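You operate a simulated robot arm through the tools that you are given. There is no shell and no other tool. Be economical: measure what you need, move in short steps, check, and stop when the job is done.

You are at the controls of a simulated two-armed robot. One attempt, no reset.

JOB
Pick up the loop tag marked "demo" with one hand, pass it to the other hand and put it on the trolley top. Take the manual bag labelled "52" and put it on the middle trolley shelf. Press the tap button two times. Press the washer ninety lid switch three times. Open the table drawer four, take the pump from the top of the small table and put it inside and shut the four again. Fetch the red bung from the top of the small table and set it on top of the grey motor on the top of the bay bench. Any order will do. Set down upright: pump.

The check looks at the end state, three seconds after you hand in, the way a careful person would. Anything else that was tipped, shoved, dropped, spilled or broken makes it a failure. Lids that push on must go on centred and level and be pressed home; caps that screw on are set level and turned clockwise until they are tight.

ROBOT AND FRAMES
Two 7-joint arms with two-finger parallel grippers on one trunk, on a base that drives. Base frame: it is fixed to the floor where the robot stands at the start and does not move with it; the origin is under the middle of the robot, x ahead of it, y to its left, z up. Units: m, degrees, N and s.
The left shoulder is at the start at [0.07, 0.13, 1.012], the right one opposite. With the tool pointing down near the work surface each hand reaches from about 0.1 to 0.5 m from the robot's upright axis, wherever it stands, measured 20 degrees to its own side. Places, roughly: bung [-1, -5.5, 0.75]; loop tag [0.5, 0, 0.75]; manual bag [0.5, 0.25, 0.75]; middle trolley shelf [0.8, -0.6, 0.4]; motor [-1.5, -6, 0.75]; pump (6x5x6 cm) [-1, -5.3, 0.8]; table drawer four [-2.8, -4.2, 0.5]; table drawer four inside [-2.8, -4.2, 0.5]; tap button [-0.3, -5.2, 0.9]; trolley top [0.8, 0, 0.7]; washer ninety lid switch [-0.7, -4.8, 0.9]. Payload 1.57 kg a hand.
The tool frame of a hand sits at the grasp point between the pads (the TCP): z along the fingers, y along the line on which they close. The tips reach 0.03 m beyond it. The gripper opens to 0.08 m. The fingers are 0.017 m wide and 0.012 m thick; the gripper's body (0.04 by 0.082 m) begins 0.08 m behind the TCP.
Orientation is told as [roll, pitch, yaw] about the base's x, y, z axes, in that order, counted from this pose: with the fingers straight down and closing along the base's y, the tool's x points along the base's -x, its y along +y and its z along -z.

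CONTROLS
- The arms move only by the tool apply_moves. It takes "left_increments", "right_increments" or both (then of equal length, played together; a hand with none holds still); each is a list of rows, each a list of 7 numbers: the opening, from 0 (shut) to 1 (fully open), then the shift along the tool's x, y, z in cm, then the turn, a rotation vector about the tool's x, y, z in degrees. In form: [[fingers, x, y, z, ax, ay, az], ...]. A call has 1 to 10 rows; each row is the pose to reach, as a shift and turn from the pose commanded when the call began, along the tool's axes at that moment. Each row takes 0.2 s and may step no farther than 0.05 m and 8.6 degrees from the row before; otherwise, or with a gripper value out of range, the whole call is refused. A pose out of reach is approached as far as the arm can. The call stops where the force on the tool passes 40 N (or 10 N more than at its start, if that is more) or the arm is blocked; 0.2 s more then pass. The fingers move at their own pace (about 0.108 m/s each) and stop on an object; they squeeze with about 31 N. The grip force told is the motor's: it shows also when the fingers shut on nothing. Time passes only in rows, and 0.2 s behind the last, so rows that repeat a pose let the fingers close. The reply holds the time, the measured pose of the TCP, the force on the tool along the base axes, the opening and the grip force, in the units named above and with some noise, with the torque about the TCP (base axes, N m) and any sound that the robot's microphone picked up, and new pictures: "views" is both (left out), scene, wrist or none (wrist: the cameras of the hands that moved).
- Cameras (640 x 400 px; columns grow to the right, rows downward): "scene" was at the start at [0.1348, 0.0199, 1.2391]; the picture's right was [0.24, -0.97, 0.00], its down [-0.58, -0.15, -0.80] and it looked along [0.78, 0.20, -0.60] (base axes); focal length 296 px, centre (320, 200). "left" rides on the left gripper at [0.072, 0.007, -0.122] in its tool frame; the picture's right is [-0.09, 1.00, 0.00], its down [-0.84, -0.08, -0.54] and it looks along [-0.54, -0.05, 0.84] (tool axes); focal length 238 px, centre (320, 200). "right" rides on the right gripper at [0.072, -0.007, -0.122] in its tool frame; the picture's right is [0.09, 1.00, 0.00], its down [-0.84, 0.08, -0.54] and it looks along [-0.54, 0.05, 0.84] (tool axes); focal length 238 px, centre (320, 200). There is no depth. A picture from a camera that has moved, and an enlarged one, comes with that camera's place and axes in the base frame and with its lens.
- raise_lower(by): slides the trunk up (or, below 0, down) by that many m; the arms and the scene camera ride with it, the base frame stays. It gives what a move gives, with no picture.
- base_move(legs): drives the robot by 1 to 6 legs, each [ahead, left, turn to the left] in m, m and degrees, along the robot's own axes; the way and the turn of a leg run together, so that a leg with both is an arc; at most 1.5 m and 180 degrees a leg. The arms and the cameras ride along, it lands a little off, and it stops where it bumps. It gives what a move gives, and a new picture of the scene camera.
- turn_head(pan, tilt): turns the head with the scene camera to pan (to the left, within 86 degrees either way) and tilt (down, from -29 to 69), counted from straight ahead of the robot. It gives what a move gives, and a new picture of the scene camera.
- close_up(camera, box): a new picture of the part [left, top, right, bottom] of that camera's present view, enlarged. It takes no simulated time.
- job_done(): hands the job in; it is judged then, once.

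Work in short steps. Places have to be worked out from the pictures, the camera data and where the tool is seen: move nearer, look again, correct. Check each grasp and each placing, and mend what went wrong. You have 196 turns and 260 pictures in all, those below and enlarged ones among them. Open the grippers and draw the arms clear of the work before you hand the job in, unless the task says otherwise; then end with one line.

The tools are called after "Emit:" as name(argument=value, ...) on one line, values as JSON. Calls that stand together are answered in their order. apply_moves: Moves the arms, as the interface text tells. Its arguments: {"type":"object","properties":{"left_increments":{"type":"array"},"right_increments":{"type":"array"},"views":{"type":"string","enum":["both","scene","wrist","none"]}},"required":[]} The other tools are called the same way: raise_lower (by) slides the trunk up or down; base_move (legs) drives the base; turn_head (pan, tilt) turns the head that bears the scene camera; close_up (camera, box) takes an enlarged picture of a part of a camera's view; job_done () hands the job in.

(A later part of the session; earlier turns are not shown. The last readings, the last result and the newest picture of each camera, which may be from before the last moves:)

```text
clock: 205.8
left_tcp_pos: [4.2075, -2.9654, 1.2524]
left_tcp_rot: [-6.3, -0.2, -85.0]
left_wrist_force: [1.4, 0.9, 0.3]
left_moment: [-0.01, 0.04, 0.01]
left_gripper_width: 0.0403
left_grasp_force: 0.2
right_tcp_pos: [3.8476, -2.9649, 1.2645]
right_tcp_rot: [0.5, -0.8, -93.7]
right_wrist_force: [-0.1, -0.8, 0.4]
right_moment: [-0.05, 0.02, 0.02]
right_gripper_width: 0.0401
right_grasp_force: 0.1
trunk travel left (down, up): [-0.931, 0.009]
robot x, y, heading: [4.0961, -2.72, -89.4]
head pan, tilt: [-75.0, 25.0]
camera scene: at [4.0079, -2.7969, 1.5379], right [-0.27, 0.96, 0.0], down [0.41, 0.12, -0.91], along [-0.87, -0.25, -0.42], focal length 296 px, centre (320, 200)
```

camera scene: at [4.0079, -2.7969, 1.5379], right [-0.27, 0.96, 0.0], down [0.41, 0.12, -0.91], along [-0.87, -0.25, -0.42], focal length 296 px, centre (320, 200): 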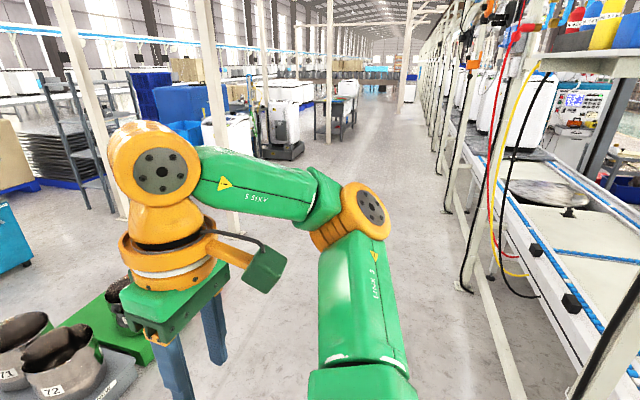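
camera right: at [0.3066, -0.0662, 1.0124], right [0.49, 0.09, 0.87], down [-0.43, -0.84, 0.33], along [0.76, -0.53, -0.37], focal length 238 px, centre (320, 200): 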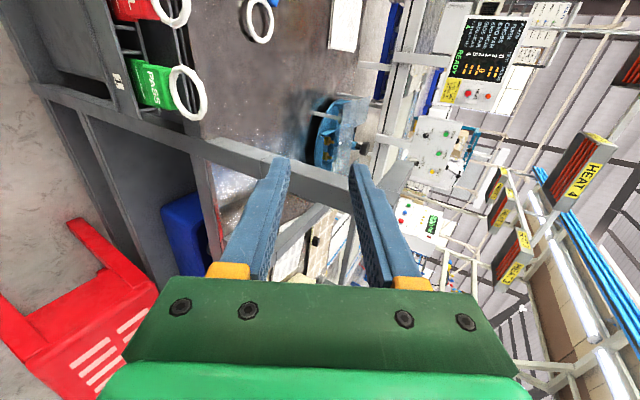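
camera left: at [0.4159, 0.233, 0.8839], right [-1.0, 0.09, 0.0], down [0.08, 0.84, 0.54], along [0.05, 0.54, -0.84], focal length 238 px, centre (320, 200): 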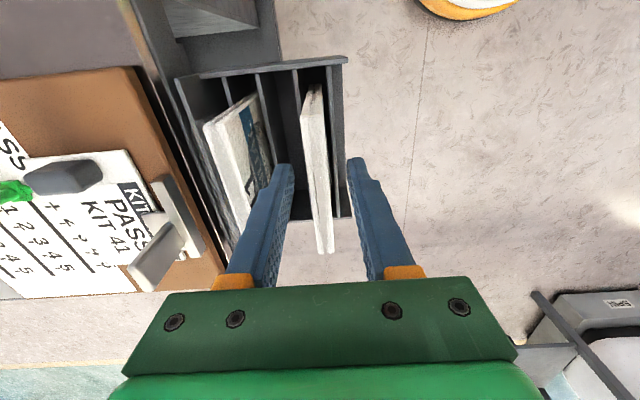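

Now there is room; I move to y≈−3.1, turn to face −x and drive on.

Emit:
base_move(legs=[[0.38, 0, 0], [0, 0, -90], [1.5, 0, 0], [1.0, 0, 0]])

Emit:
turn_head(pan=20, tilt=20)

```text
clock: 223.9
left_tcp_pos: [1.3426, -3.2092, 1.2518]
left_tcp_rot: [-6.2, -0.3, -176.0]
left_wrist_force: [-0.2, -0.9, 0.3]
left_moment: [0.01, 0.02, 0.02]
left_gripper_width: 0.0399
left_grasp_force: 0.1
right_tcp_pos: [1.3501, -2.8489, 1.2635]
right_tcp_rot: [0.5, -0.6, 175.1]
right_wrist_force: [0.1, -0.1, 0.1]
right_moment: [0.03, 0.01, 0.01]
right_gripper_width: 0.0401
right_grasp_force: 0.1
trunk travel left (down, up): [-0.931, 0.009]
robot x, y, heading: [1.593, -3.1009, 179.8]
head pan, tilt: [-75.0, 25.0]
camera scene: at [1.5182, -3.0138, 1.5379], right [0.97, 0.25, 0.0], down [0.11, -0.41, -0.91], along [-0.23, 0.88, -0.42], focal length 296 px, centre (320, 200)
```

scene: 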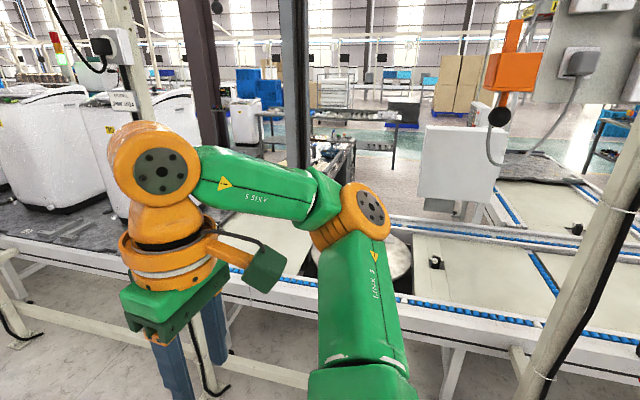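

```text
clock: 225.7
left_tcp_pos: [1.3417, -3.2083, 1.2516]
left_tcp_rot: [-6.2, -0.2, -176.0]
left_wrist_force: [0.3, 0.1, 0.8]
left_moment: [0.04, 0.0, -0.01]
left_gripper_width: 0.0398
left_grasp_force: 0.0
right_tcp_pos: [1.3497, -2.8488, 1.264]
right_tcp_rot: [0.5, -0.7, 175.2]
right_wrist_force: [0.0, 0.2, 0.1]
right_moment: [-0.02, 0.03, 0.01]
right_gripper_width: 0.04
right_grasp_force: 0.0
trunk travel left (down, up): [-0.931, 0.009]
robot x, y, heading: [1.5918, -3.1029, 179.8]
head pan, tilt: [20.0, 20.0]
camera scene: at [1.4523, -3.1343, 1.5459], right [-0.34, 0.94, 0.0], down [0.32, 0.12, -0.94], along [-0.88, -0.32, -0.34], focal length 296 px, centre (320, 200)
```

scene: 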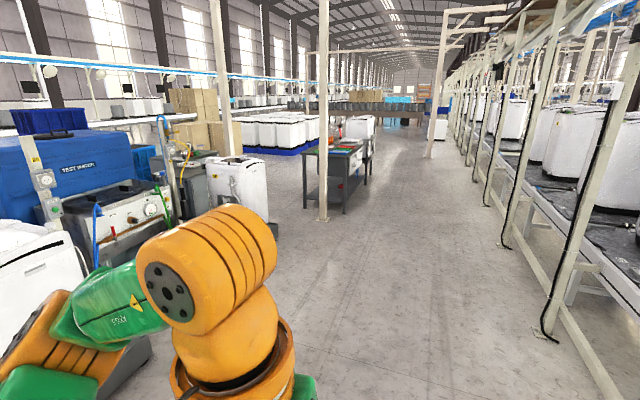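

The drawer table and the washer station are ahead-left. I drive 1.6 m on and turn left to face −y.

Emit:
base_move(legs=[[1.5, 0, 0], [0.5, 0, 0], [0, 0, 90]])

Emit:
turn_head(pan=0, tilt=25)

```text
clock: 239.6
left_tcp_pos: [-0.318, -3.3361, 1.2522]
left_tcp_rot: [-6.1, -0.2, -85.7]
left_wrist_force: [0.1, -0.1, 0.3]
left_moment: [-0.03, 0.01, -0.01]
left_gripper_width: 0.04
left_grasp_force: 0.1
right_tcp_pos: [-0.6779, -3.3299, 1.264]
right_tcp_rot: [0.7, -0.6, -94.6]
right_wrist_force: [-0.7, 0.5, -0.4]
right_moment: [0.02, 0.0, -0.01]
right_gripper_width: 0.0399
right_grasp_force: 0.0
trunk travel left (down, up): [-0.931, 0.009]
robot x, y, heading: [-0.4281, -3.0891, -89.7]
head pan, tilt: [20.0, 20.0]
camera scene: at [-0.3947, -3.2278, 1.5459], right [-0.94, -0.34, 0.0], down [-0.12, 0.32, -0.94], along [0.32, -0.88, -0.34], focal length 296 px, centre (320, 200)
```

scene: 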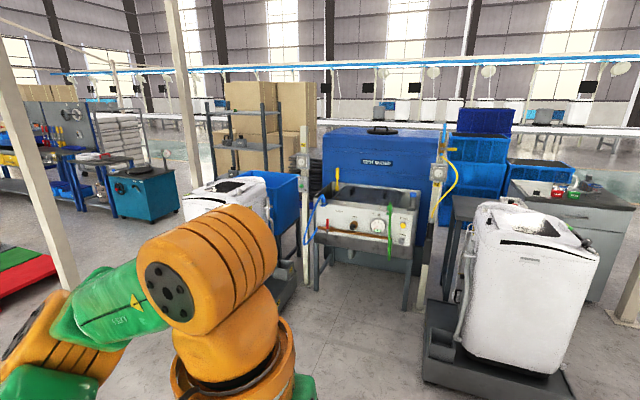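

```text
clock: 240.4
left_tcp_pos: [-0.3177, -3.3367, 1.2513]
left_tcp_rot: [-6.3, -0.3, -85.6]
left_wrist_force: [-0.4, -1.2, 0.5]
left_moment: [0.01, 0.0, -0.02]
left_gripper_width: 0.04
left_grasp_force: 0.0
right_tcp_pos: [-0.6772, -3.3311, 1.2635]
right_tcp_rot: [0.5, -0.6, -94.6]
right_wrist_force: [0.2, 0.2, 0.6]
right_moment: [0.01, 0.01, 0.03]
right_gripper_width: 0.0398
right_grasp_force: 0.1
trunk travel left (down, up): [-0.931, 0.009]
robot x, y, heading: [-0.4264, -3.0895, -90.3]
head pan, tilt: [0.0, 25.0]
camera scene: at [-0.4262, -3.2325, 1.5379], right [-1.0, 0.0, 0.0], down [0.0, 0.42, -0.91], along [0.0, -0.91, -0.42], focal length 296 px, centre (320, 200)
```

scene: 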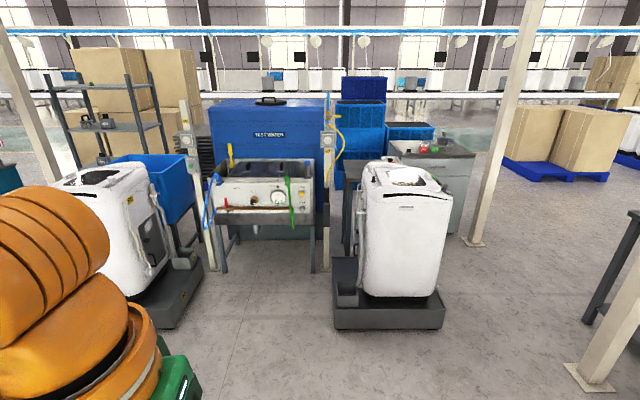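

I enlarge the washer and the water-test table to find the lid switch and the tap button.

Emit:
close_up(camera="scene", box=[330, 130, 490, 230])

Emit:
close_up(camera="scene", box=[170, 100, 390, 240])

```text
4.00 times, centred on (410, 180) of scene
camera zoom: at [-0.4262, -3.2325, 1.5379], right [-1.0, 0.0, 0.0], down [0.0, 0.42, -0.91], along [0.0, -0.91, -0.42], focal length 1186 px, centre (-40, 280)
```

zoom: 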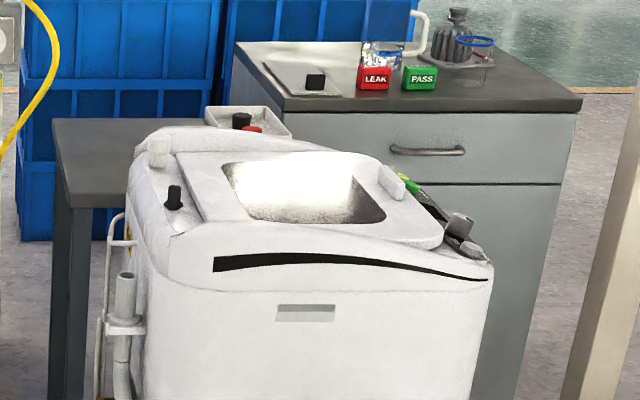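

```text
2.86 times, centred on (280, 170) of scene
camera zoom: at [-0.4262, -3.2325, 1.5379], right [-1.0, 0.0, 0.0], down [0.0, 0.42, -0.91], along [0.0, -0.91, -0.42], focal length 847 px, centre (434, 286)
```

zoom: 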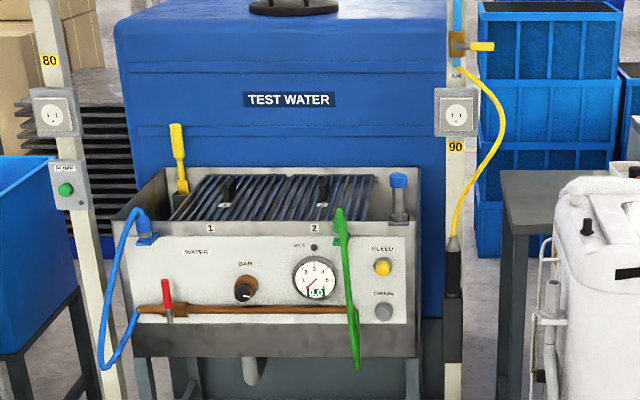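

Tap: blue-capped post at the water table's right rear (≈(−0.34,−5.19,0.9)); lid switch: black item on washer 90's corner (≈(−0.72,−4.79)). I drive closer.

Emit:
base_move(legs=[[1.15, 0.13, 0]])

Emit:
turn_head(pan=-20, tilt=35)

```text
clock: 246.3
left_tcp_pos: [-0.1806, -4.4829, 1.2513]
left_tcp_rot: [-6.2, -0.3, -85.4]
left_wrist_force: [0.7, 0.7, 0.3]
left_moment: [-0.01, -0.03, 0.0]
left_gripper_width: 0.0399
left_grasp_force: 0.0
right_tcp_pos: [-0.5418, -4.4793, 1.2632]
right_tcp_rot: [0.5, -0.8, -94.2]
right_wrist_force: [0.1, -0.2, 1.6]
right_moment: [-0.02, 0.0, 0.02]
right_gripper_width: 0.0401
right_grasp_force: 0.1
trunk travel left (down, up): [-0.931, 0.009]
robot x, y, heading: [-0.2925, -4.2364, -89.6]
head pan, tilt: [0.0, 25.0]
camera scene: at [-0.2907, -4.3794, 1.538], right [-1.0, -0.01, 0.0], down [0.0, 0.42, -0.91], along [0.01, -0.91, -0.42], focal length 296 px, centre (320, 200)
```

scene: 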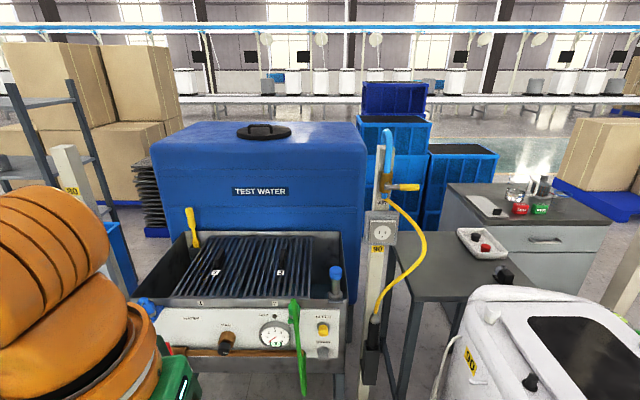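

```text
clock: 247.1
left_tcp_pos: [-0.1805, -4.4839, 1.2515]
left_tcp_rot: [-6.2, -0.2, -85.3]
left_wrist_force: [-0.6, 0.2, -0.2]
left_moment: [0.02, -0.01, 0.01]
left_gripper_width: 0.0401
left_grasp_force: 0.0
right_tcp_pos: [-0.5407, -4.4815, 1.2638]
right_tcp_rot: [0.4, -0.8, -94.3]
right_wrist_force: [-0.5, -0.4, 0.0]
right_moment: [0.02, -0.03, 0.02]
right_gripper_width: 0.0403
right_grasp_force: 0.1
trunk travel left (down, up): [-0.931, 0.009]
robot x, y, heading: [-0.2918, -4.2348, -89.6]
head pan, tilt: [-20.0, 35.0]
camera scene: at [-0.3207, -4.3716, 1.5221], right [-0.94, 0.34, 0.0], down [0.19, 0.54, -0.82], along [-0.27, -0.77, -0.57], focal length 296 px, centre (320, 200)
```

scene: 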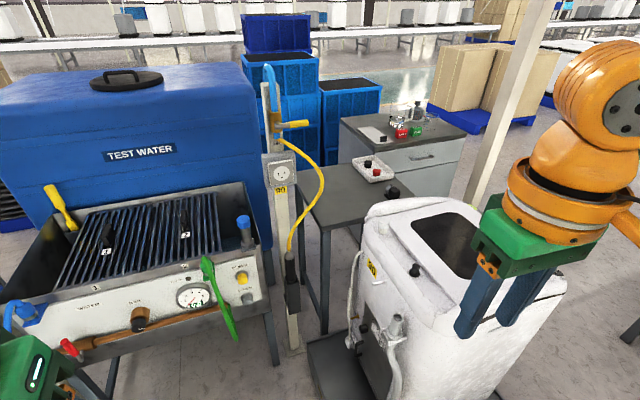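

Emit:
close_up(camera="scene", box=[330, 80, 490, 280])

Emit:
close_up(camera="scene", box=[190, 200, 320, 330])

```text
2.00 times, centred on (410, 180) of scene
camera zoom: at [-0.3207, -4.3716, 1.5221], right [-0.94, 0.34, 0.0], down [0.19, 0.54, -0.82], along [-0.27, -0.77, -0.57], focal length 593 px, centre (140, 240)
```

zoom: 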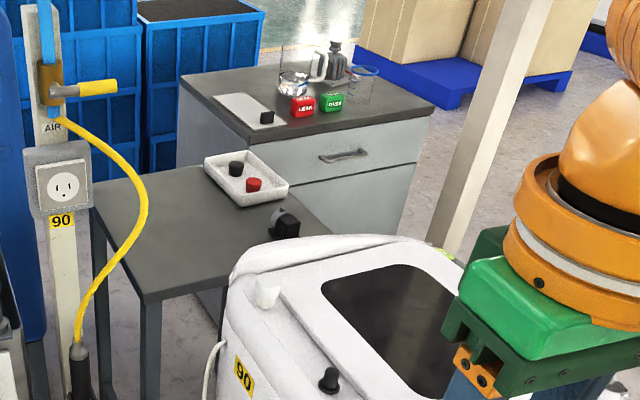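

```text
3.08 times, centred on (255, 265) of scene
camera zoom: at [-0.3207, -4.3716, 1.5221], right [-0.94, 0.34, 0.0], down [0.19, 0.54, -0.82], along [-0.27, -0.77, -0.57], focal length 912 px, centre (520, 0)
```

zoom: 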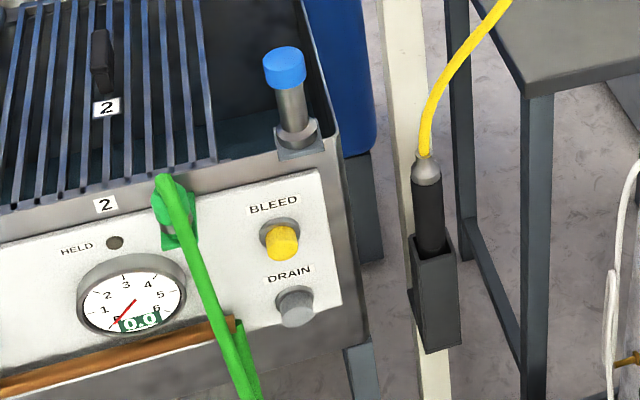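

The lid switch cap is at ≈(−0.723, −4.783, 0.95) and the blue tap cap at ≈(−0.338, −5.235, 0.89). First the lid switch: I strafe right 0.35 m, lower the trunk 12 cm, and pitch the right hand forward with fingers shut.

Emit:
base_move(legs=[[0, -0.35, 0]])

Emit:
raise_lower(by=-0.12)

Emit:
apply_moves(right_increments=[[0, -1.5, 2, 0, 0, -6, 0], [0, -3, 4, 0, 0, -12, 0], [0, -4.5, 6, 0, 0, -18, 0], [0, -6, 8, 0, 0, -24, 0], [0, -7.5, 10, 0, 0, -30, 0], [0, -9, 12, 0, 0, -36, 0], [0, -10.5, 14, 0, 0, -42, 0], [0, -12, 16, 0, 0, -45, 0]], views="both")

```text
clock: 249.4
left_tcp_pos: [-0.5258, -4.4862, 1.252]
left_tcp_rot: [-6.4, -0.2, -85.2]
left_wrist_force: [0.9, -0.3, 1.0]
left_moment: [0.01, -0.01, -0.03]
left_gripper_width: 0.0401
left_grasp_force: 0.0
right_tcp_pos: [-0.8844, -4.4838, 1.2641]
right_tcp_rot: [0.4, -0.7, -94.1]
right_wrist_force: [0.5, 0.3, -0.7]
right_moment: [-0.01, 0.02, 0.0]
right_gripper_width: 0.0399
right_grasp_force: 0.0
trunk travel left (down, up): [-0.931, 0.009]
robot x, y, heading: [-0.6366, -4.2399, -89.4]
head pan, tilt: [-20.0, 35.0]
camera scene: at [-0.6638, -4.3741, 1.5221], right [-0.94, 0.33, 0.0], down [0.19, 0.54, -0.82], along [-0.27, -0.77, -0.57], focal length 296 px, centre (320, 200)
```

scene: 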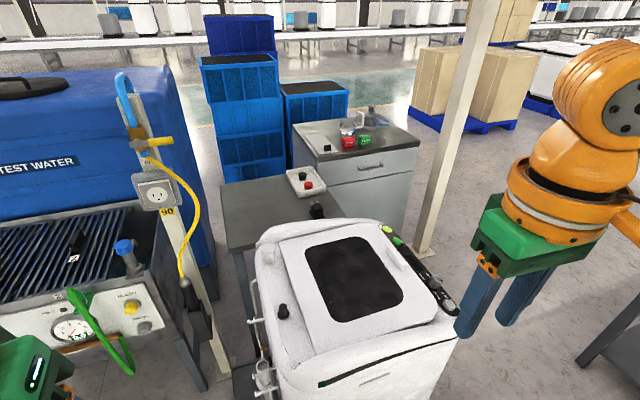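

```text
clock: 250.9
left_tcp_pos: [-0.5286, -4.4859, 1.1325]
left_tcp_rot: [-6.2, -0.2, -85.3]
left_wrist_force: [0.4, 1.1, 1.0]
left_moment: [0.01, -0.01, 0.01]
left_gripper_width: 0.0397
left_grasp_force: 0.1
right_tcp_pos: [-0.8875, -4.4841, 1.1433]
right_tcp_rot: [0.6, -0.8, -94.1]
right_wrist_force: [0.7, 0.4, 0.6]
right_moment: [0.01, 0.03, 0.02]
right_gripper_width: 0.04
right_grasp_force: 0.1
trunk travel left (down, up): [-0.811, 0.129]
robot x, y, heading: [-0.6397, -4.2417, -89.6]
head pan, tilt: [-20.0, 35.0]
```

```text
clock: 252.7
left_tcp_pos: [-0.5282, -4.4865, 1.132]
left_tcp_rot: [-6.3, -0.2, -85.2]
left_wrist_force: [0.8, -0.2, -0.6]
left_moment: [0.01, 0.02, 0.01]
left_gripper_width: 0.04
left_grasp_force: 0.0
right_tcp_pos: [-0.7342, -4.6166, 1.146]
right_tcp_rot: [0.7, -45.6, -94.5]
right_wrist_force: [-0.3, 0.1, -0.8]
right_moment: [0.04, 0.01, -0.01]
right_gripper_width: 0.0
right_grasp_force: 21.9
trunk travel left (down, up): [-0.811, 0.129]
robot x, y, heading: [-0.6407, -4.2403, -89.4]
head pan, tilt: [-20.0, 35.0]
camera scene: at [-0.6663, -4.3751, 1.402], right [-0.94, 0.33, 0.0], down [0.19, 0.54, -0.82], along [-0.27, -0.77, -0.57], focal length 296 px, centre (320, 200)
camera right: at [-0.733, -4.4793, 1.1804], right [1.0, -0.01, -0.06], down [0.05, -0.2, 0.98], along [-0.02, -0.98, -0.2], focal length 238 px, centre (320, 200)
```

scene: 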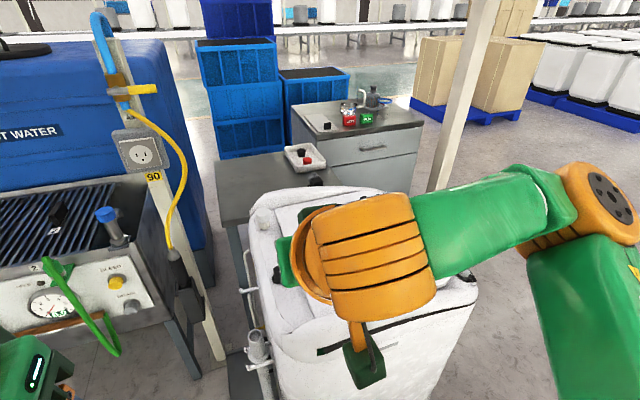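
right: 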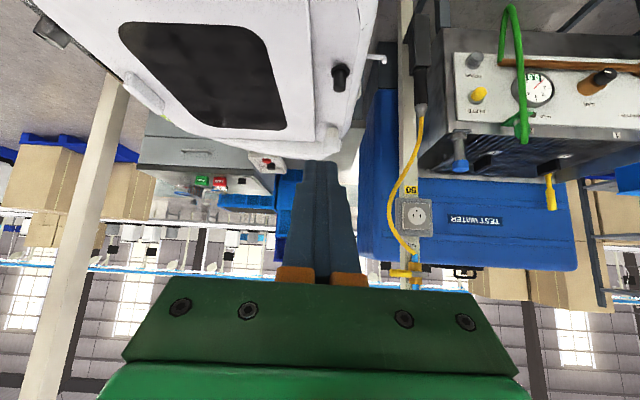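

In both views the switch plunger stands at ≈(−0.719, −4.772), top z≈0.963. I bring the fingertips just above it.

Emit:
apply_moves(right_increments=[[0, -0.2, 0.7, 4.7, 0, 0, 0], [0, -0.3, 1.4, 9.4, 0, 0, 0], [0, -0.5, 2, 14, 0, 0, 0], [0, -0.7, 2.6, 18.0, 0, 0, 0]], views="both")

```text
clock: 253.7
left_tcp_pos: [-0.528, -4.487, 1.1318]
left_tcp_rot: [-6.3, -0.1, -85.2]
left_wrist_force: [0.6, 0.1, 0.6]
left_moment: [0.05, -0.03, 0.01]
left_gripper_width: 0.0402
left_grasp_force: 0.1
right_tcp_pos: [-0.7189, -4.7501, 1.0251]
right_tcp_rot: [0.8, -45.7, -94.5]
right_wrist_force: [-0.3, 0.3, 0.1]
right_moment: [0.01, 0.01, 0.01]
right_gripper_width: 0.0
right_grasp_force: 21.3
trunk travel left (down, up): [-0.811, 0.129]
robot x, y, heading: [-0.6378, -4.2413, -89.4]
head pan, tilt: [-20.0, 35.0]
camera scene: at [-0.6673, -4.3757, 1.4019], right [-0.94, 0.33, 0.0], down [0.19, 0.54, -0.82], along [-0.27, -0.77, -0.57], focal length 296 px, centre (320, 200)
camera right: at [-0.7159, -4.6132, 1.0586], right [1.0, -0.01, -0.06], down [0.05, -0.2, 0.98], along [-0.02, -0.98, -0.2], focal length 238 px, centre (320, 200)
```

scene: 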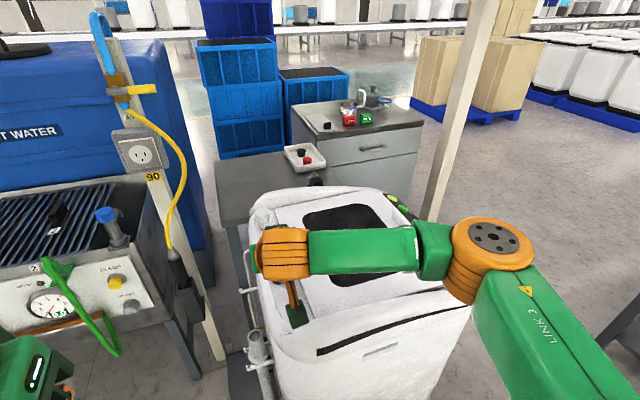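
right: 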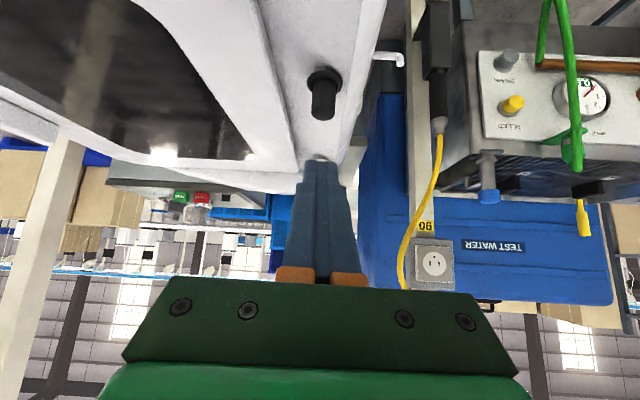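

The plunger top is right below the tips. I press down stepwise and release, listening for a click.

Emit:
apply_moves(right_increments=[[0, 1.0, 0, 1.83, 0, 0, 0], [0, 1.72, 0, 2.53, 0, 0, 0], [0, 2.1, 0, 2.9, 0, 0, 0], [0, 2.44, 0, 3.23, 0, 0, 0], [0, 2.72, 0, 3.51, 0, 0, 0]], views="wrist")

```text
clock: 254.9
left_tcp_pos: [-0.5287, -4.4854, 1.1314]
left_tcp_rot: [-6.3, -0.2, -85.2]
left_wrist_force: [-0.6, -0.3, 0.5]
left_moment: [0.02, 0.05, -0.02]
left_gripper_width: 0.0403
left_grasp_force: 0.0
right_tcp_pos: [-0.7185, -4.757, 0.9822]
right_tcp_rot: [0.7, -45.8, -94.7]
right_wrist_force: [-0.7, 0.5, 0.6]
right_moment: [0.04, -0.02, -0.01]
right_gripper_width: 0.0002
right_grasp_force: 21.3
trunk travel left (down, up): [-0.811, 0.129]
robot x, y, heading: [-0.6345, -4.2401, -89.7]
head pan, tilt: [-20.0, 35.0]
camera right: at [-0.716, -4.6191, 1.0159], right [1.0, -0.01, -0.06], down [0.05, -0.2, 0.98], along [-0.02, -0.98, -0.2], focal length 238 px, centre (320, 200)
```

right: 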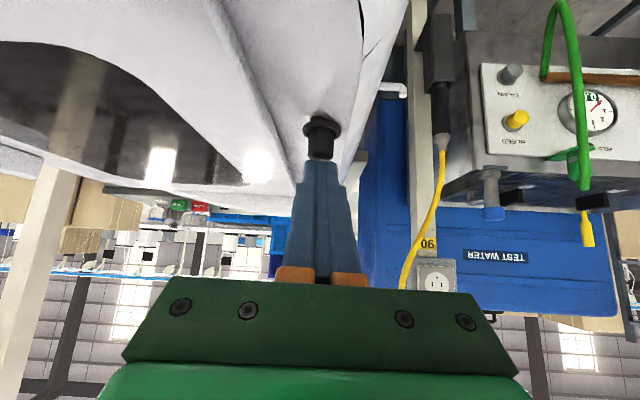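

Tips are just touching the plunger. Press down 1.2 cm in small steps.

Emit:
apply_moves(right_increments=[[0, 0.29, 0, 0.28, 0, 0, 0], [0, 0.57, 0, 0.56, 0, 0, 0], [0, 0.75, 0, 0.73, 0, 0, 0]], views="wrist")

```text
clock: 255.7
left_tcp_pos: [-0.5272, -4.4859, 1.1318]
left_tcp_rot: [-6.2, -0.2, -85.3]
left_wrist_force: [-0.3, 0.4, 0.3]
left_moment: [-0.02, 0.03, -0.01]
left_gripper_width: 0.0399
left_grasp_force: 0.0
right_tcp_pos: [-0.7191, -4.7549, 0.9728]
right_tcp_rot: [0.8, -45.7, -94.8]
right_wrist_force: [0.0, 0.5, 1.3]
right_moment: [-0.06, 0.0, 0.04]
right_gripper_width: 0.0
right_grasp_force: 20.9
trunk travel left (down, up): [-0.811, 0.129]
robot x, y, heading: [-0.6415, -4.2405, -89.2]
head pan, tilt: [-20.0, 35.0]
heard: click
camera right: at [-0.716, -4.619, 1.0056], right [1.0, -0.01, -0.06], down [0.05, -0.2, 0.98], along [-0.02, -0.98, -0.2], focal length 238 px, centre (320, 200)
```

right: 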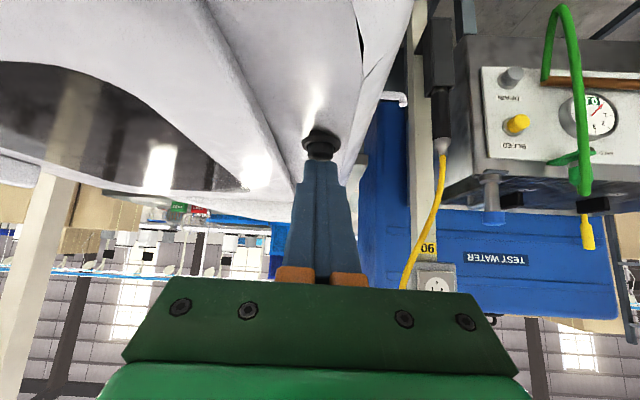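

Click heard: press 1. I release 1.6 cm and press again.

Emit:
apply_moves(right_increments=[[0, -0.6, 0, -0.6, 0, 0, 0], [0, -1.1, 0, -1.1, 0, 0, 0], [0, -1.1, 0, -1.1, 0, 0, 0]], views="none")

Emit:
apply_moves(right_increments=[[0, 0.4, 0, 0.4, 0, 0, 0], [0, 0.8, 0, 0.8, 0, 0, 0], [0, 1.12, 0, 1.12, 0, 0, 0], [0, 1.12, 0, 1.12, 0, 0, 0]], views="none")

Emit:
apply_moves(right_increments=[[0, -0.6, 0, -0.6, 0, 0, 0], [0, -1.1, 0, -1.1, 0, 0, 0], [0, -1.1, 0, -1.1, 0, 0, 0]], views="wrist")

```text
clock: 256.5
left_tcp_pos: [-0.5275, -4.4874, 1.1315]
left_tcp_rot: [-6.4, -0.2, -85.2]
left_wrist_force: [-0.1, -0.4, -0.3]
left_moment: [-0.02, 0.01, -0.02]
left_gripper_width: 0.0399
left_grasp_force: 0.1
right_tcp_pos: [-0.7192, -4.7567, 0.9864]
right_tcp_rot: [0.9, -45.6, -94.6]
right_wrist_force: [-0.4, 0.8, 0.7]
right_moment: [-0.01, 0.01, 0.01]
right_gripper_width: 0.0002
right_grasp_force: 21.3
trunk travel left (down, up): [-0.811, 0.129]
robot x, y, heading: [-0.6392, -4.2384, -89.6]
head pan, tilt: [-20.0, 35.0]
```

```text
clock: 257.5
left_tcp_pos: [-0.5273, -4.4842, 1.1324]
left_tcp_rot: [-6.3, -0.2, -85.2]
left_wrist_force: [-1.0, -0.8, -0.6]
left_moment: [0.01, 0.02, 0.01]
left_gripper_width: 0.0401
left_grasp_force: 0.0
right_tcp_pos: [-0.7186, -4.756, 0.9709]
right_tcp_rot: [0.8, -45.7, -94.7]
right_wrist_force: [0.0, 0.8, 2.6]
right_moment: [-0.05, 0.0, -0.03]
right_gripper_width: 0.0
right_grasp_force: 20.8
trunk travel left (down, up): [-0.811, 0.129]
robot x, y, heading: [-0.6374, -4.2401, -89.6]
head pan, tilt: [-20.0, 35.0]
heard: click
```

```text
clock: 258.3
left_tcp_pos: [-0.5275, -4.4866, 1.1315]
left_tcp_rot: [-6.3, -0.2, -85.2]
left_wrist_force: [0.6, -0.1, -0.5]
left_moment: [0.02, -0.01, -0.01]
left_gripper_width: 0.0397
left_grasp_force: 0.1
right_tcp_pos: [-0.7188, -4.756, 0.9862]
right_tcp_rot: [0.8, -45.6, -94.7]
right_wrist_force: [-0.8, 0.1, -0.3]
right_moment: [-0.02, 0.03, 0.01]
right_gripper_width: 0.0
right_grasp_force: 21.3
trunk travel left (down, up): [-0.811, 0.129]
robot x, y, heading: [-0.639, -4.239, -89.4]
head pan, tilt: [-20.0, 35.0]
camera right: at [-0.7161, -4.6193, 1.0207], right [1.0, -0.01, -0.06], down [0.05, -0.2, 0.98], along [-0.02, -0.98, -0.2], focal length 238 px, centre (320, 200)
```

right: 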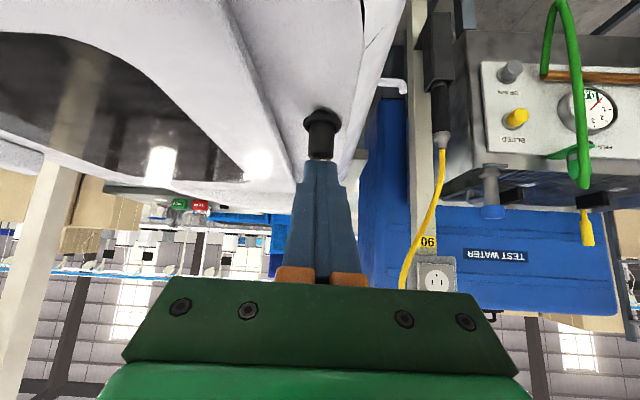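

Second click heard and the plunger sprang back. Third press, then withdraw upward.

Emit:
apply_moves(right_increments=[[0, 0.4, 0, 0.4, 0, 0, 0], [0, 0.8, 0, 0.8, 0, 0, 0], [0, 1.12, 0, 1.12, 0, 0, 0], [0, 1.12, 0, 1.12, 0, 0, 0]], views="none")

Emit:
apply_moves(right_increments=[[0, -1.1, 0, -1.1, 0, 0, 0], [0, -3, 0, -3, 0, 0, 0], [0, -4.5, 0, -5, 0, 0, 0], [0, -5, 0, -9, 0, 0, 0], [0, -5, 0, -13, 0, 0, 0]], views="wrist")

```text
clock: 259.3
left_tcp_pos: [-0.5276, -4.4851, 1.1322]
left_tcp_rot: [-6.3, -0.3, -85.3]
left_wrist_force: [-0.8, -0.6, -1.0]
left_moment: [0.03, 0.05, -0.01]
left_gripper_width: 0.0401
left_grasp_force: 0.0
right_tcp_pos: [-0.7188, -4.7569, 0.9716]
right_tcp_rot: [0.8, -45.7, -94.7]
right_wrist_force: [-0.8, 0.8, 2.7]
right_moment: [-0.03, -0.01, -0.07]
right_gripper_width: 0.0
right_grasp_force: 22.1
trunk travel left (down, up): [-0.811, 0.129]
robot x, y, heading: [-0.6379, -4.2371, -89.5]
head pan, tilt: [-20.0, 35.0]
heard: click
```

```text
clock: 260.5
left_tcp_pos: [-0.5275, -4.4852, 1.1323]
left_tcp_rot: [-6.2, -0.1, -85.2]
left_wrist_force: [0.4, -0.2, -0.2]
left_moment: [0.0, 0.01, 0.02]
left_gripper_width: 0.0398
left_grasp_force: 0.1
right_tcp_pos: [-0.7175, -4.6968, 1.0979]
right_tcp_rot: [0.8, -45.6, -94.6]
right_wrist_force: [-0.8, 0.0, -0.1]
right_moment: [0.04, -0.01, -0.02]
right_gripper_width: 0.0
right_grasp_force: 21.0
trunk travel left (down, up): [-0.811, 0.129]
robot x, y, heading: [-0.6331, -4.2427, -89.7]
head pan, tilt: [-20.0, 35.0]
camera right: at [-0.7132, -4.5591, 1.1326], right [1.0, -0.01, -0.06], down [0.05, -0.2, 0.98], along [-0.02, -0.98, -0.2], focal length 238 px, centre (320, 200)
```

right: 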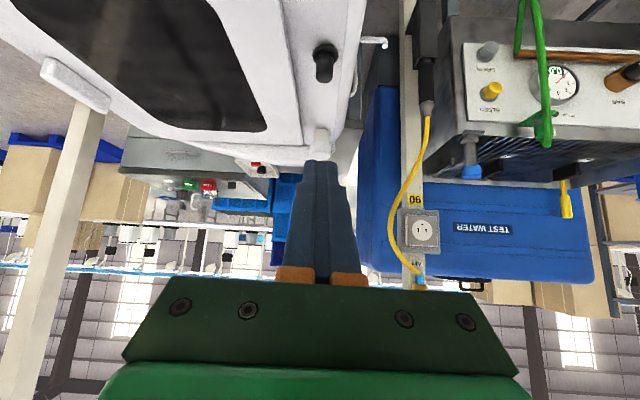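

Three clicks done. Now the tap: I strafe left 0.52 m and drive ahead 0.36 m.

Emit:
base_move(legs=[[0, 0.52, 0], [0.36, 0, 0]])

Emit:
turn_head(pan=-15, tilt=40)

```text
clock: 265.4
left_tcp_pos: [-0.0034, -4.8365, 1.1319]
left_tcp_rot: [-6.4, -0.3, -84.8]
left_wrist_force: [1.2, 0.5, 0.8]
left_moment: [-0.03, -0.03, 0.0]
left_gripper_width: 0.0401
left_grasp_force: 0.1
right_tcp_pos: [-0.1915, -5.0487, 1.0989]
right_tcp_rot: [0.8, -45.8, -94.3]
right_wrist_force: [-0.2, 0.2, -0.2]
right_moment: [0.04, 0.0, -0.01]
right_gripper_width: 0.0001
right_grasp_force: 21.7
trunk travel left (down, up): [-0.811, 0.129]
robot x, y, heading: [-0.1142, -4.5903, -89.2]
head pan, tilt: [-20.0, 35.0]
camera scene: at [-0.1445, -4.7244, 1.4023], right [-0.94, 0.33, 0.0], down [0.19, 0.54, -0.82], along [-0.27, -0.77, -0.57], focal length 296 px, centre (320, 200)
```

scene: 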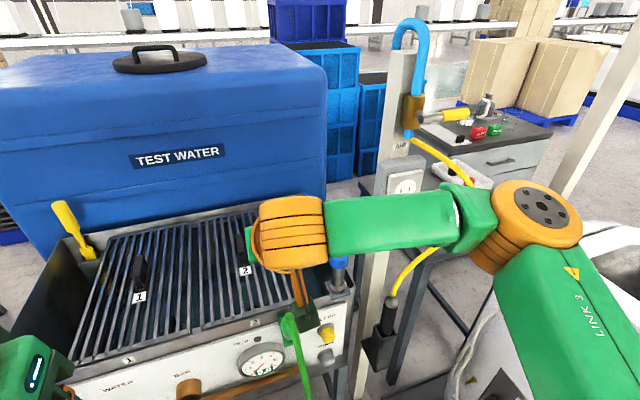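

```text
clock: 266.1
left_tcp_pos: [-0.004, -4.8378, 1.1318]
left_tcp_rot: [-6.2, -0.2, -84.8]
left_wrist_force: [-0.9, 0.7, 0.1]
left_moment: [0.01, -0.01, 0.02]
left_gripper_width: 0.0399
left_grasp_force: 0.0
right_tcp_pos: [-0.192, -5.0503, 1.0973]
right_tcp_rot: [0.9, -45.6, -94.4]
right_wrist_force: [-0.4, -0.2, -0.3]
right_moment: [-0.01, -0.01, -0.02]
right_gripper_width: 0.0002
right_grasp_force: 21.3
trunk travel left (down, up): [-0.811, 0.129]
robot x, y, heading: [-0.1183, -4.592, -89.4]
head pan, tilt: [-15.0, 40.0]
camera scene: at [-0.1363, -4.7256, 1.3946], right [-0.97, 0.25, 0.0], down [0.16, 0.62, -0.77], along [-0.19, -0.74, -0.64], focal length 296 px, centre (320, 200)
```

scene: 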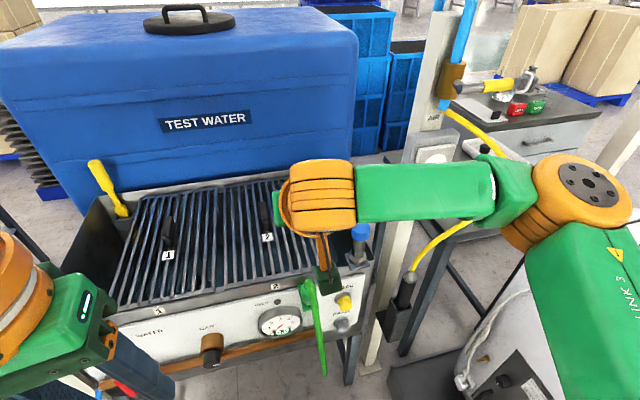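

The blue cap seems at ≈(−0.342, −5.16, 0.91). I bring the right fingertips near above it for a wrist view.

Emit:
apply_moves(right_increments=[[0, -0.4, -4, 1.4, 0, 0, 0], [0, -0.8, -8, 2.8, 0, 0, 0], [0, -1.2, -12, 4.2, 0, 0, 0], [0, -1.4, -14.6, 5.7, 0, 0, 0]], views="both")

```text
clock: 267.1
left_tcp_pos: [-0.0061, -4.8382, 1.1324]
left_tcp_rot: [-6.1, -0.2, -84.9]
left_wrist_force: [0.1, 0.1, 0.1]
left_moment: [0.03, -0.01, -0.02]
left_gripper_width: 0.0401
left_grasp_force: 0.1
right_tcp_pos: [-0.3422, -5.0916, 1.0651]
right_tcp_rot: [0.8, -45.6, -94.3]
right_wrist_force: [-0.7, -0.3, -0.2]
right_moment: [0.01, 0.0, 0.0]
right_gripper_width: 0.0001
right_grasp_force: 21.3
trunk travel left (down, up): [-0.811, 0.129]
robot x, y, heading: [-0.117, -4.5924, -89.1]
head pan, tilt: [-15.0, 40.0]
camera scene: at [-0.1375, -4.7262, 1.3945], right [-0.97, 0.25, 0.0], down [0.16, 0.62, -0.77], along [-0.19, -0.74, -0.64], focal length 296 px, centre (320, 200)
camera right: at [-0.3402, -4.9549, 1.0994], right [1.0, 0.0, -0.06], down [0.05, -0.2, 0.98], along [-0.01, -0.98, -0.2], focal length 238 px, centre (320, 200)
```

scene: 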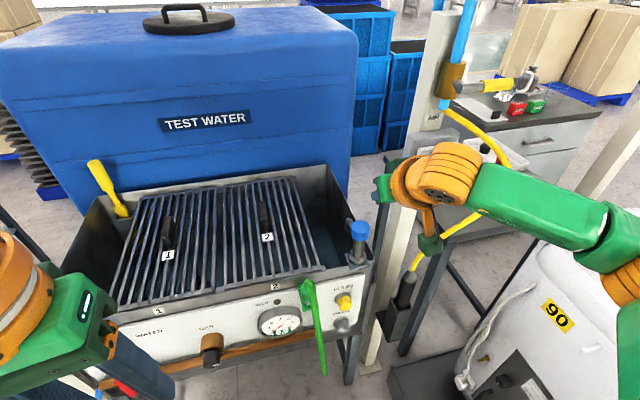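
right: 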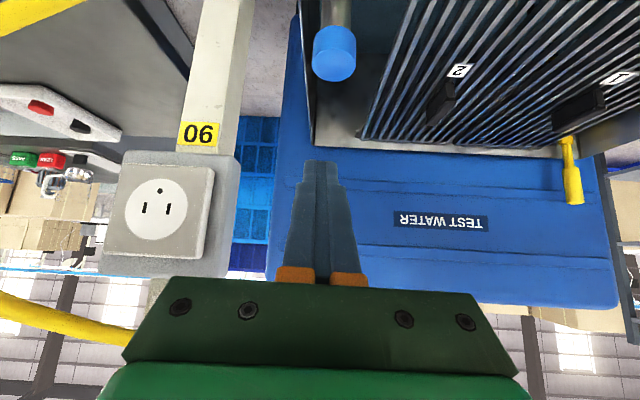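

Both views put the cap top at (−0.336, −5.150, 0.926). I move the tips to 1 cm above it.

Emit:
apply_moves(right_increments=[[0, 0.5, 1, 3.9, 0, 0, 0], [0, 2.2, 1, 7, 0, 0, 0], [0, 4.1, 1, 9.9, 0, 0, 0]], views="both")

```text
clock: 267.9
left_tcp_pos: [-0.0049, -4.8386, 1.1322]
left_tcp_rot: [-6.2, -0.2, -84.9]
left_wrist_force: [-0.9, -0.4, 0.2]
left_moment: [0.0, 0.02, -0.02]
left_gripper_width: 0.04
left_grasp_force: 0.1
right_tcp_pos: [-0.333, -5.1339, 0.9685]
right_tcp_rot: [0.7, -45.7, -94.3]
right_wrist_force: [-0.4, -0.2, -0.7]
right_moment: [0.03, 0.0, -0.03]
right_gripper_width: 0.0001
right_grasp_force: 21.2
trunk travel left (down, up): [-0.811, 0.129]
robot x, y, heading: [-0.1159, -4.5936, -89.3]
head pan, tilt: [-15.0, 40.0]
camera scene: at [-0.1367, -4.726, 1.3945], right [-0.97, 0.25, 0.0], down [0.16, 0.62, -0.77], along [-0.19, -0.74, -0.64], focal length 296 px, centre (320, 200)
camera right: at [-0.3309, -4.9966, 1.0019], right [1.0, 0.0, -0.06], down [0.05, -0.2, 0.98], along [-0.01, -0.98, -0.2], focal length 238 px, centre (320, 200)
```

scene: 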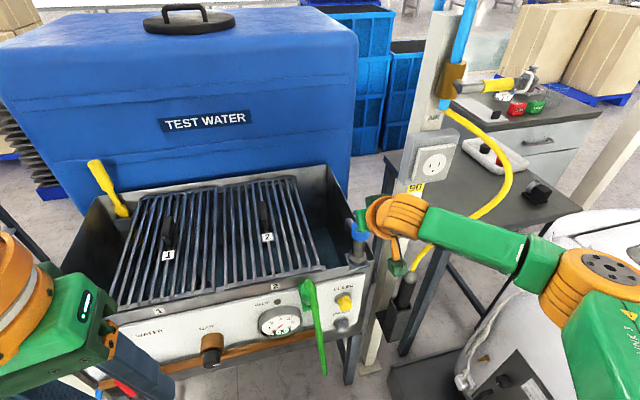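
right: 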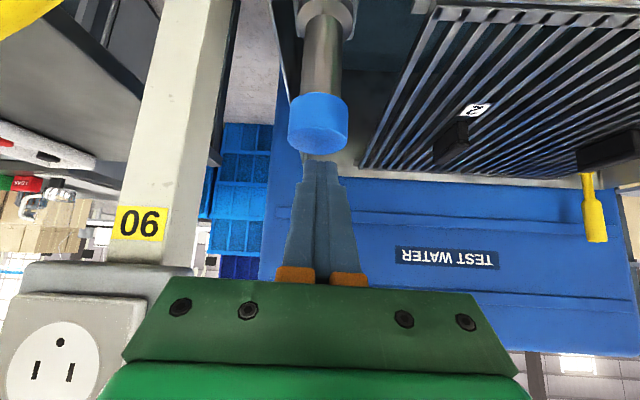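

Aligned over the cap. Press down stepwise.

Emit:
apply_moves(right_increments=[[0, 0.71, 0, 0.7, 0, 0, 0], [0, 1.07, 0, 1.05, 0, 0, 0], [0, 1.3, 0, 1.28, 0, 0, 0], [0, 1.5, 0, 1.47, 0, 0, 0]], views="wrist")

```text
clock: 268.9
left_tcp_pos: [-0.0039, -4.8364, 1.1324]
left_tcp_rot: [-6.3, -0.3, -84.9]
left_wrist_force: [-0.2, 0.3, -0.8]
left_moment: [0.0, 0.02, -0.02]
left_gripper_width: 0.0398
left_grasp_force: 0.0
right_tcp_pos: [-0.3327, -5.1338, 0.9484]
right_tcp_rot: [0.8, -45.9, -94.4]
right_wrist_force: [-0.7, -0.7, 3.5]
right_moment: [-0.09, 0.0, 0.03]
right_gripper_width: 0.0002
right_grasp_force: 21.2
trunk travel left (down, up): [-0.811, 0.129]
robot x, y, heading: [-0.1161, -4.5927, -88.9]
head pan, tilt: [-15.0, 40.0]
heard: click
camera right: at [-0.3299, -4.9963, 0.9815], right [1.0, 0.0, -0.06], down [0.05, -0.2, 0.98], along [-0.01, -0.98, -0.2], focal length 238 px, centre (320, 200)
```

right: 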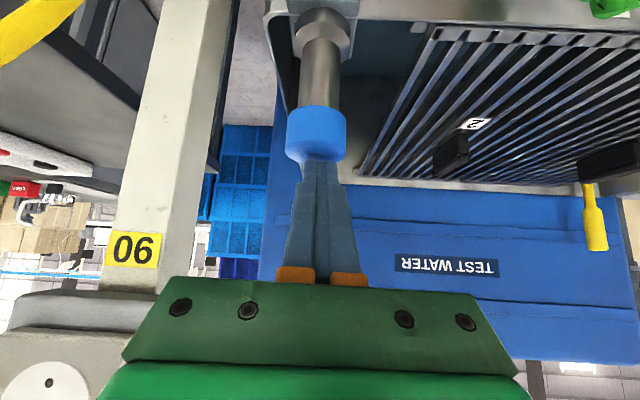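

Click: press 1 of the tap. I release 2 cm and press once more, then withdraw.

Emit:
apply_moves(right_increments=[[0, -0.7, 0, -0.7, 0, 0, 0], [0, -1.4, 0, -1.4, 0, 0, 0], [0, -1.4, 0, -1.4, 0, 0, 0]], views="none")

Emit:
apply_moves(right_increments=[[0, 0.5, 0, 0.5, 0, 0, 0], [0, 1.0, 0, 1.0, 0, 0, 0], [0, 1.42, 0, 1.42, 0, 0, 0], [0, 1.42, 0, 1.42, 0, 0, 0]], views="none")

Emit:
apply_moves(right_increments=[[0, -1.4, 0, -1.4, 0, 0, 0], [0, -4, 0, -4, 0, 0, 0], [0, -5, 0, -7, 0, 0, 0], [0, -5, 0, -11, 0, 0, 0], [0, -5, 3, -15, 0, 0, 0]], views="wrist")

```text
clock: 269.7
left_tcp_pos: [-0.0038, -4.8389, 1.1324]
left_tcp_rot: [-6.3, -0.2, -84.8]
left_wrist_force: [-0.3, -0.6, 0.1]
left_moment: [0.0, -0.04, 0.02]
left_gripper_width: 0.0399
left_grasp_force: 0.1
right_tcp_pos: [-0.3331, -5.1327, 0.9671]
right_tcp_rot: [0.8, -45.6, -94.4]
right_wrist_force: [-0.3, -0.1, -0.2]
right_moment: [0.0, -0.02, -0.04]
right_gripper_width: 0.0
right_grasp_force: 21.7
trunk travel left (down, up): [-0.811, 0.129]
robot x, y, heading: [-0.119, -4.5918, -89.1]
head pan, tilt: [-15.0, 40.0]
```

```text
clock: 270.7
left_tcp_pos: [-0.0038, -4.8382, 1.1316]
left_tcp_rot: [-6.4, -0.2, -85.0]
left_wrist_force: [-0.2, -0.1, 0.2]
left_moment: [0.03, -0.03, 0.05]
left_gripper_width: 0.04
left_grasp_force: 0.1
right_tcp_pos: [-0.332, -5.133, 0.9471]
right_tcp_rot: [0.8, -45.7, -94.4]
right_wrist_force: [-0.3, -1.0, 3.9]
right_moment: [-0.06, -0.01, 0.03]
right_gripper_width: 0.0001
right_grasp_force: 21.0
trunk travel left (down, up): [-0.811, 0.129]
robot x, y, heading: [-0.1194, -4.5903, -89.0]
head pan, tilt: [-15.0, 40.0]
heard: click
```

```text
clock: 271.9
left_tcp_pos: [-0.0021, -4.8374, 1.1312]
left_tcp_rot: [-6.3, -0.3, -84.9]
left_wrist_force: [0.4, 0.6, -0.9]
left_moment: [0.02, 0.04, -0.01]
left_gripper_width: 0.04
left_grasp_force: 0.0
right_tcp_pos: [-0.2976, -5.0645, 1.0895]
right_tcp_rot: [0.6, -45.7, -94.3]
right_wrist_force: [1.0, 1.0, -0.1]
right_moment: [-0.04, 0.05, -0.07]
right_gripper_width: 0.0
right_grasp_force: 21.3
trunk travel left (down, up): [-0.811, 0.129]
robot x, y, heading: [-0.1158, -4.5943, -89.3]
head pan, tilt: [-15.0, 40.0]
camera right: at [-0.2952, -4.9262, 1.1233], right [1.0, 0.0, -0.06], down [0.06, -0.2, 0.98], along [-0.01, -0.98, -0.2], focal length 238 px, centre (320, 200)
```

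right: 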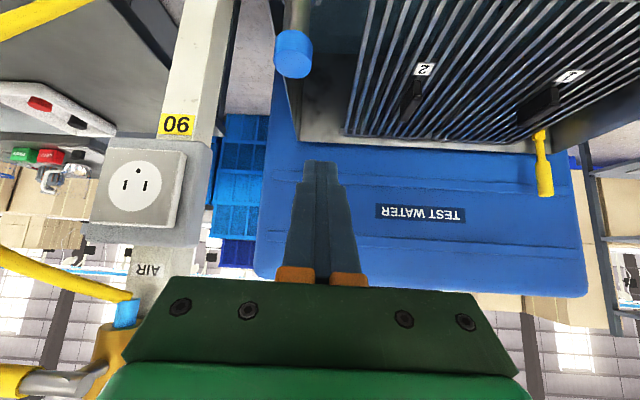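

Both tap presses clicked. Next I retract the right hand, back up to y≈−3.4 and move west to see the drawer table (also checking for the passage to the small table).

Emit:
apply_moves(right_increments=[[0.3, -1, 0, -2, 0, 7.5, 0], [0.3, -2, 0, -4, 0, 15, 0], [0.3, -3, 0, -7, 0, 22.5, 0], [0.3, -4, 0, -10, 0, 30, 0], [0.3, -5, 0, -13, 0, 37.5, 0], [0.3, -5, 0, -16, 0, 45, 0]], views="none")

Emit:
base_move(legs=[[-1.15, 0, 0], [0, -1.4, 0]])

Emit:
turn_head(pan=-30, tilt=30)

```text
clock: 273.3
left_tcp_pos: [-0.0009, -4.8382, 1.1326]
left_tcp_rot: [-6.4, -0.3, -84.9]
left_wrist_force: [-0.2, 0.7, 0.4]
left_moment: [-0.02, -0.01, 0.0]
left_gripper_width: 0.0401
left_grasp_force: 0.1
right_tcp_pos: [-0.2926, -4.984, 1.2315]
right_tcp_rot: [0.4, -1.4, -93.4]
right_wrist_force: [-0.6, -0.5, -0.6]
right_moment: [-0.03, -0.04, 0.05]
right_gripper_width: 0.0243
right_grasp_force: 0.2
right hand out of reach, approached as far as the arm can: row 6
trunk travel left (down, up): [-0.811, 0.129]
robot x, y, heading: [-0.1168, -4.5922, -89.2]
head pan, tilt: [-15.0, 40.0]
```

```text
clock: 285.6
left_tcp_pos: [-1.4057, -3.7251, 1.1316]
left_tcp_rot: [-6.3, -0.1, -83.8]
left_wrist_force: [0.9, -0.1, -0.4]
left_moment: [-0.01, 0.01, 0.0]
left_gripper_width: 0.0402
left_grasp_force: 0.0
right_tcp_pos: [-1.6942, -3.8772, 1.2292]
right_tcp_rot: [0.4, -0.9, -92.6]
right_wrist_force: [-0.3, 0.0, -1.1]
right_moment: [0.05, 0.0, 0.01]
right_gripper_width: 0.0238
right_grasp_force: 0.0
trunk travel left (down, up): [-0.811, 0.129]
robot x, y, heading: [-1.5265, -3.4807, -88.1]
head pan, tilt: [-15.0, 40.0]
camera scene: at [-1.5402, -3.615, 1.3945], right [-0.97, 0.23, 0.0], down [0.15, 0.63, -0.77], along [-0.17, -0.75, -0.64], focal length 296 px, centre (320, 200)
```

scene: 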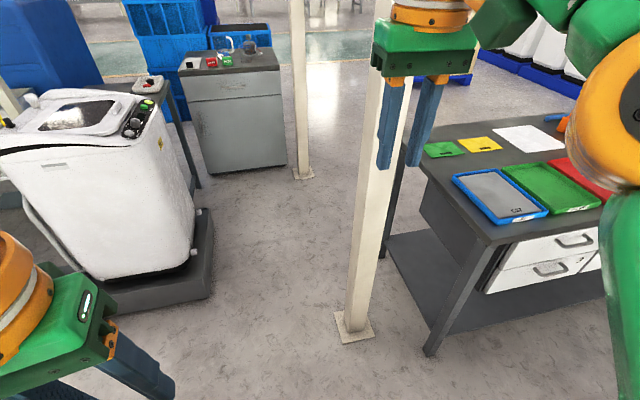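

```text
clock: 286.4
left_tcp_pos: [-1.4069, -3.7255, 1.1319]
left_tcp_rot: [-6.4, -0.2, -83.8]
left_wrist_force: [-0.4, 0.0, -0.3]
left_moment: [0.02, 0.02, 0.0]
left_gripper_width: 0.04
left_grasp_force: 0.1
right_tcp_pos: [-1.6949, -3.8776, 1.2301]
right_tcp_rot: [0.4, -1.0, -92.6]
right_wrist_force: [-1.1, -0.3, -0.1]
right_moment: [0.02, -0.02, 0.01]
right_gripper_width: 0.0242
right_grasp_force: 0.0
trunk travel left (down, up): [-0.811, 0.129]
robot x, y, heading: [-1.5235, -3.478, -88.2]
head pan, tilt: [-30.0, 30.0]
camera scene: at [-1.5643, -3.6119, 1.4098], right [-0.88, 0.47, 0.0], down [0.24, 0.44, -0.87], along [-0.41, -0.76, -0.5], focal length 296 px, centre (320, 200)
```

scene: 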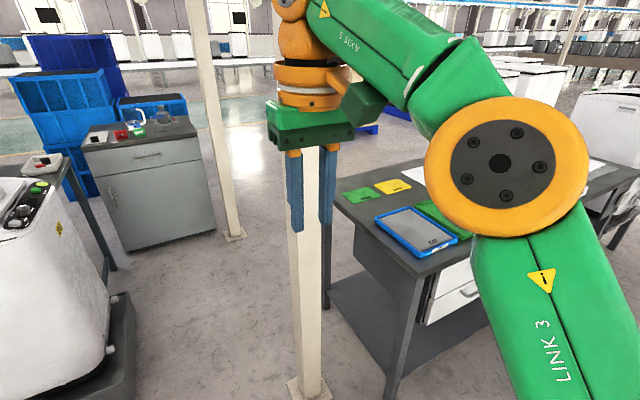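

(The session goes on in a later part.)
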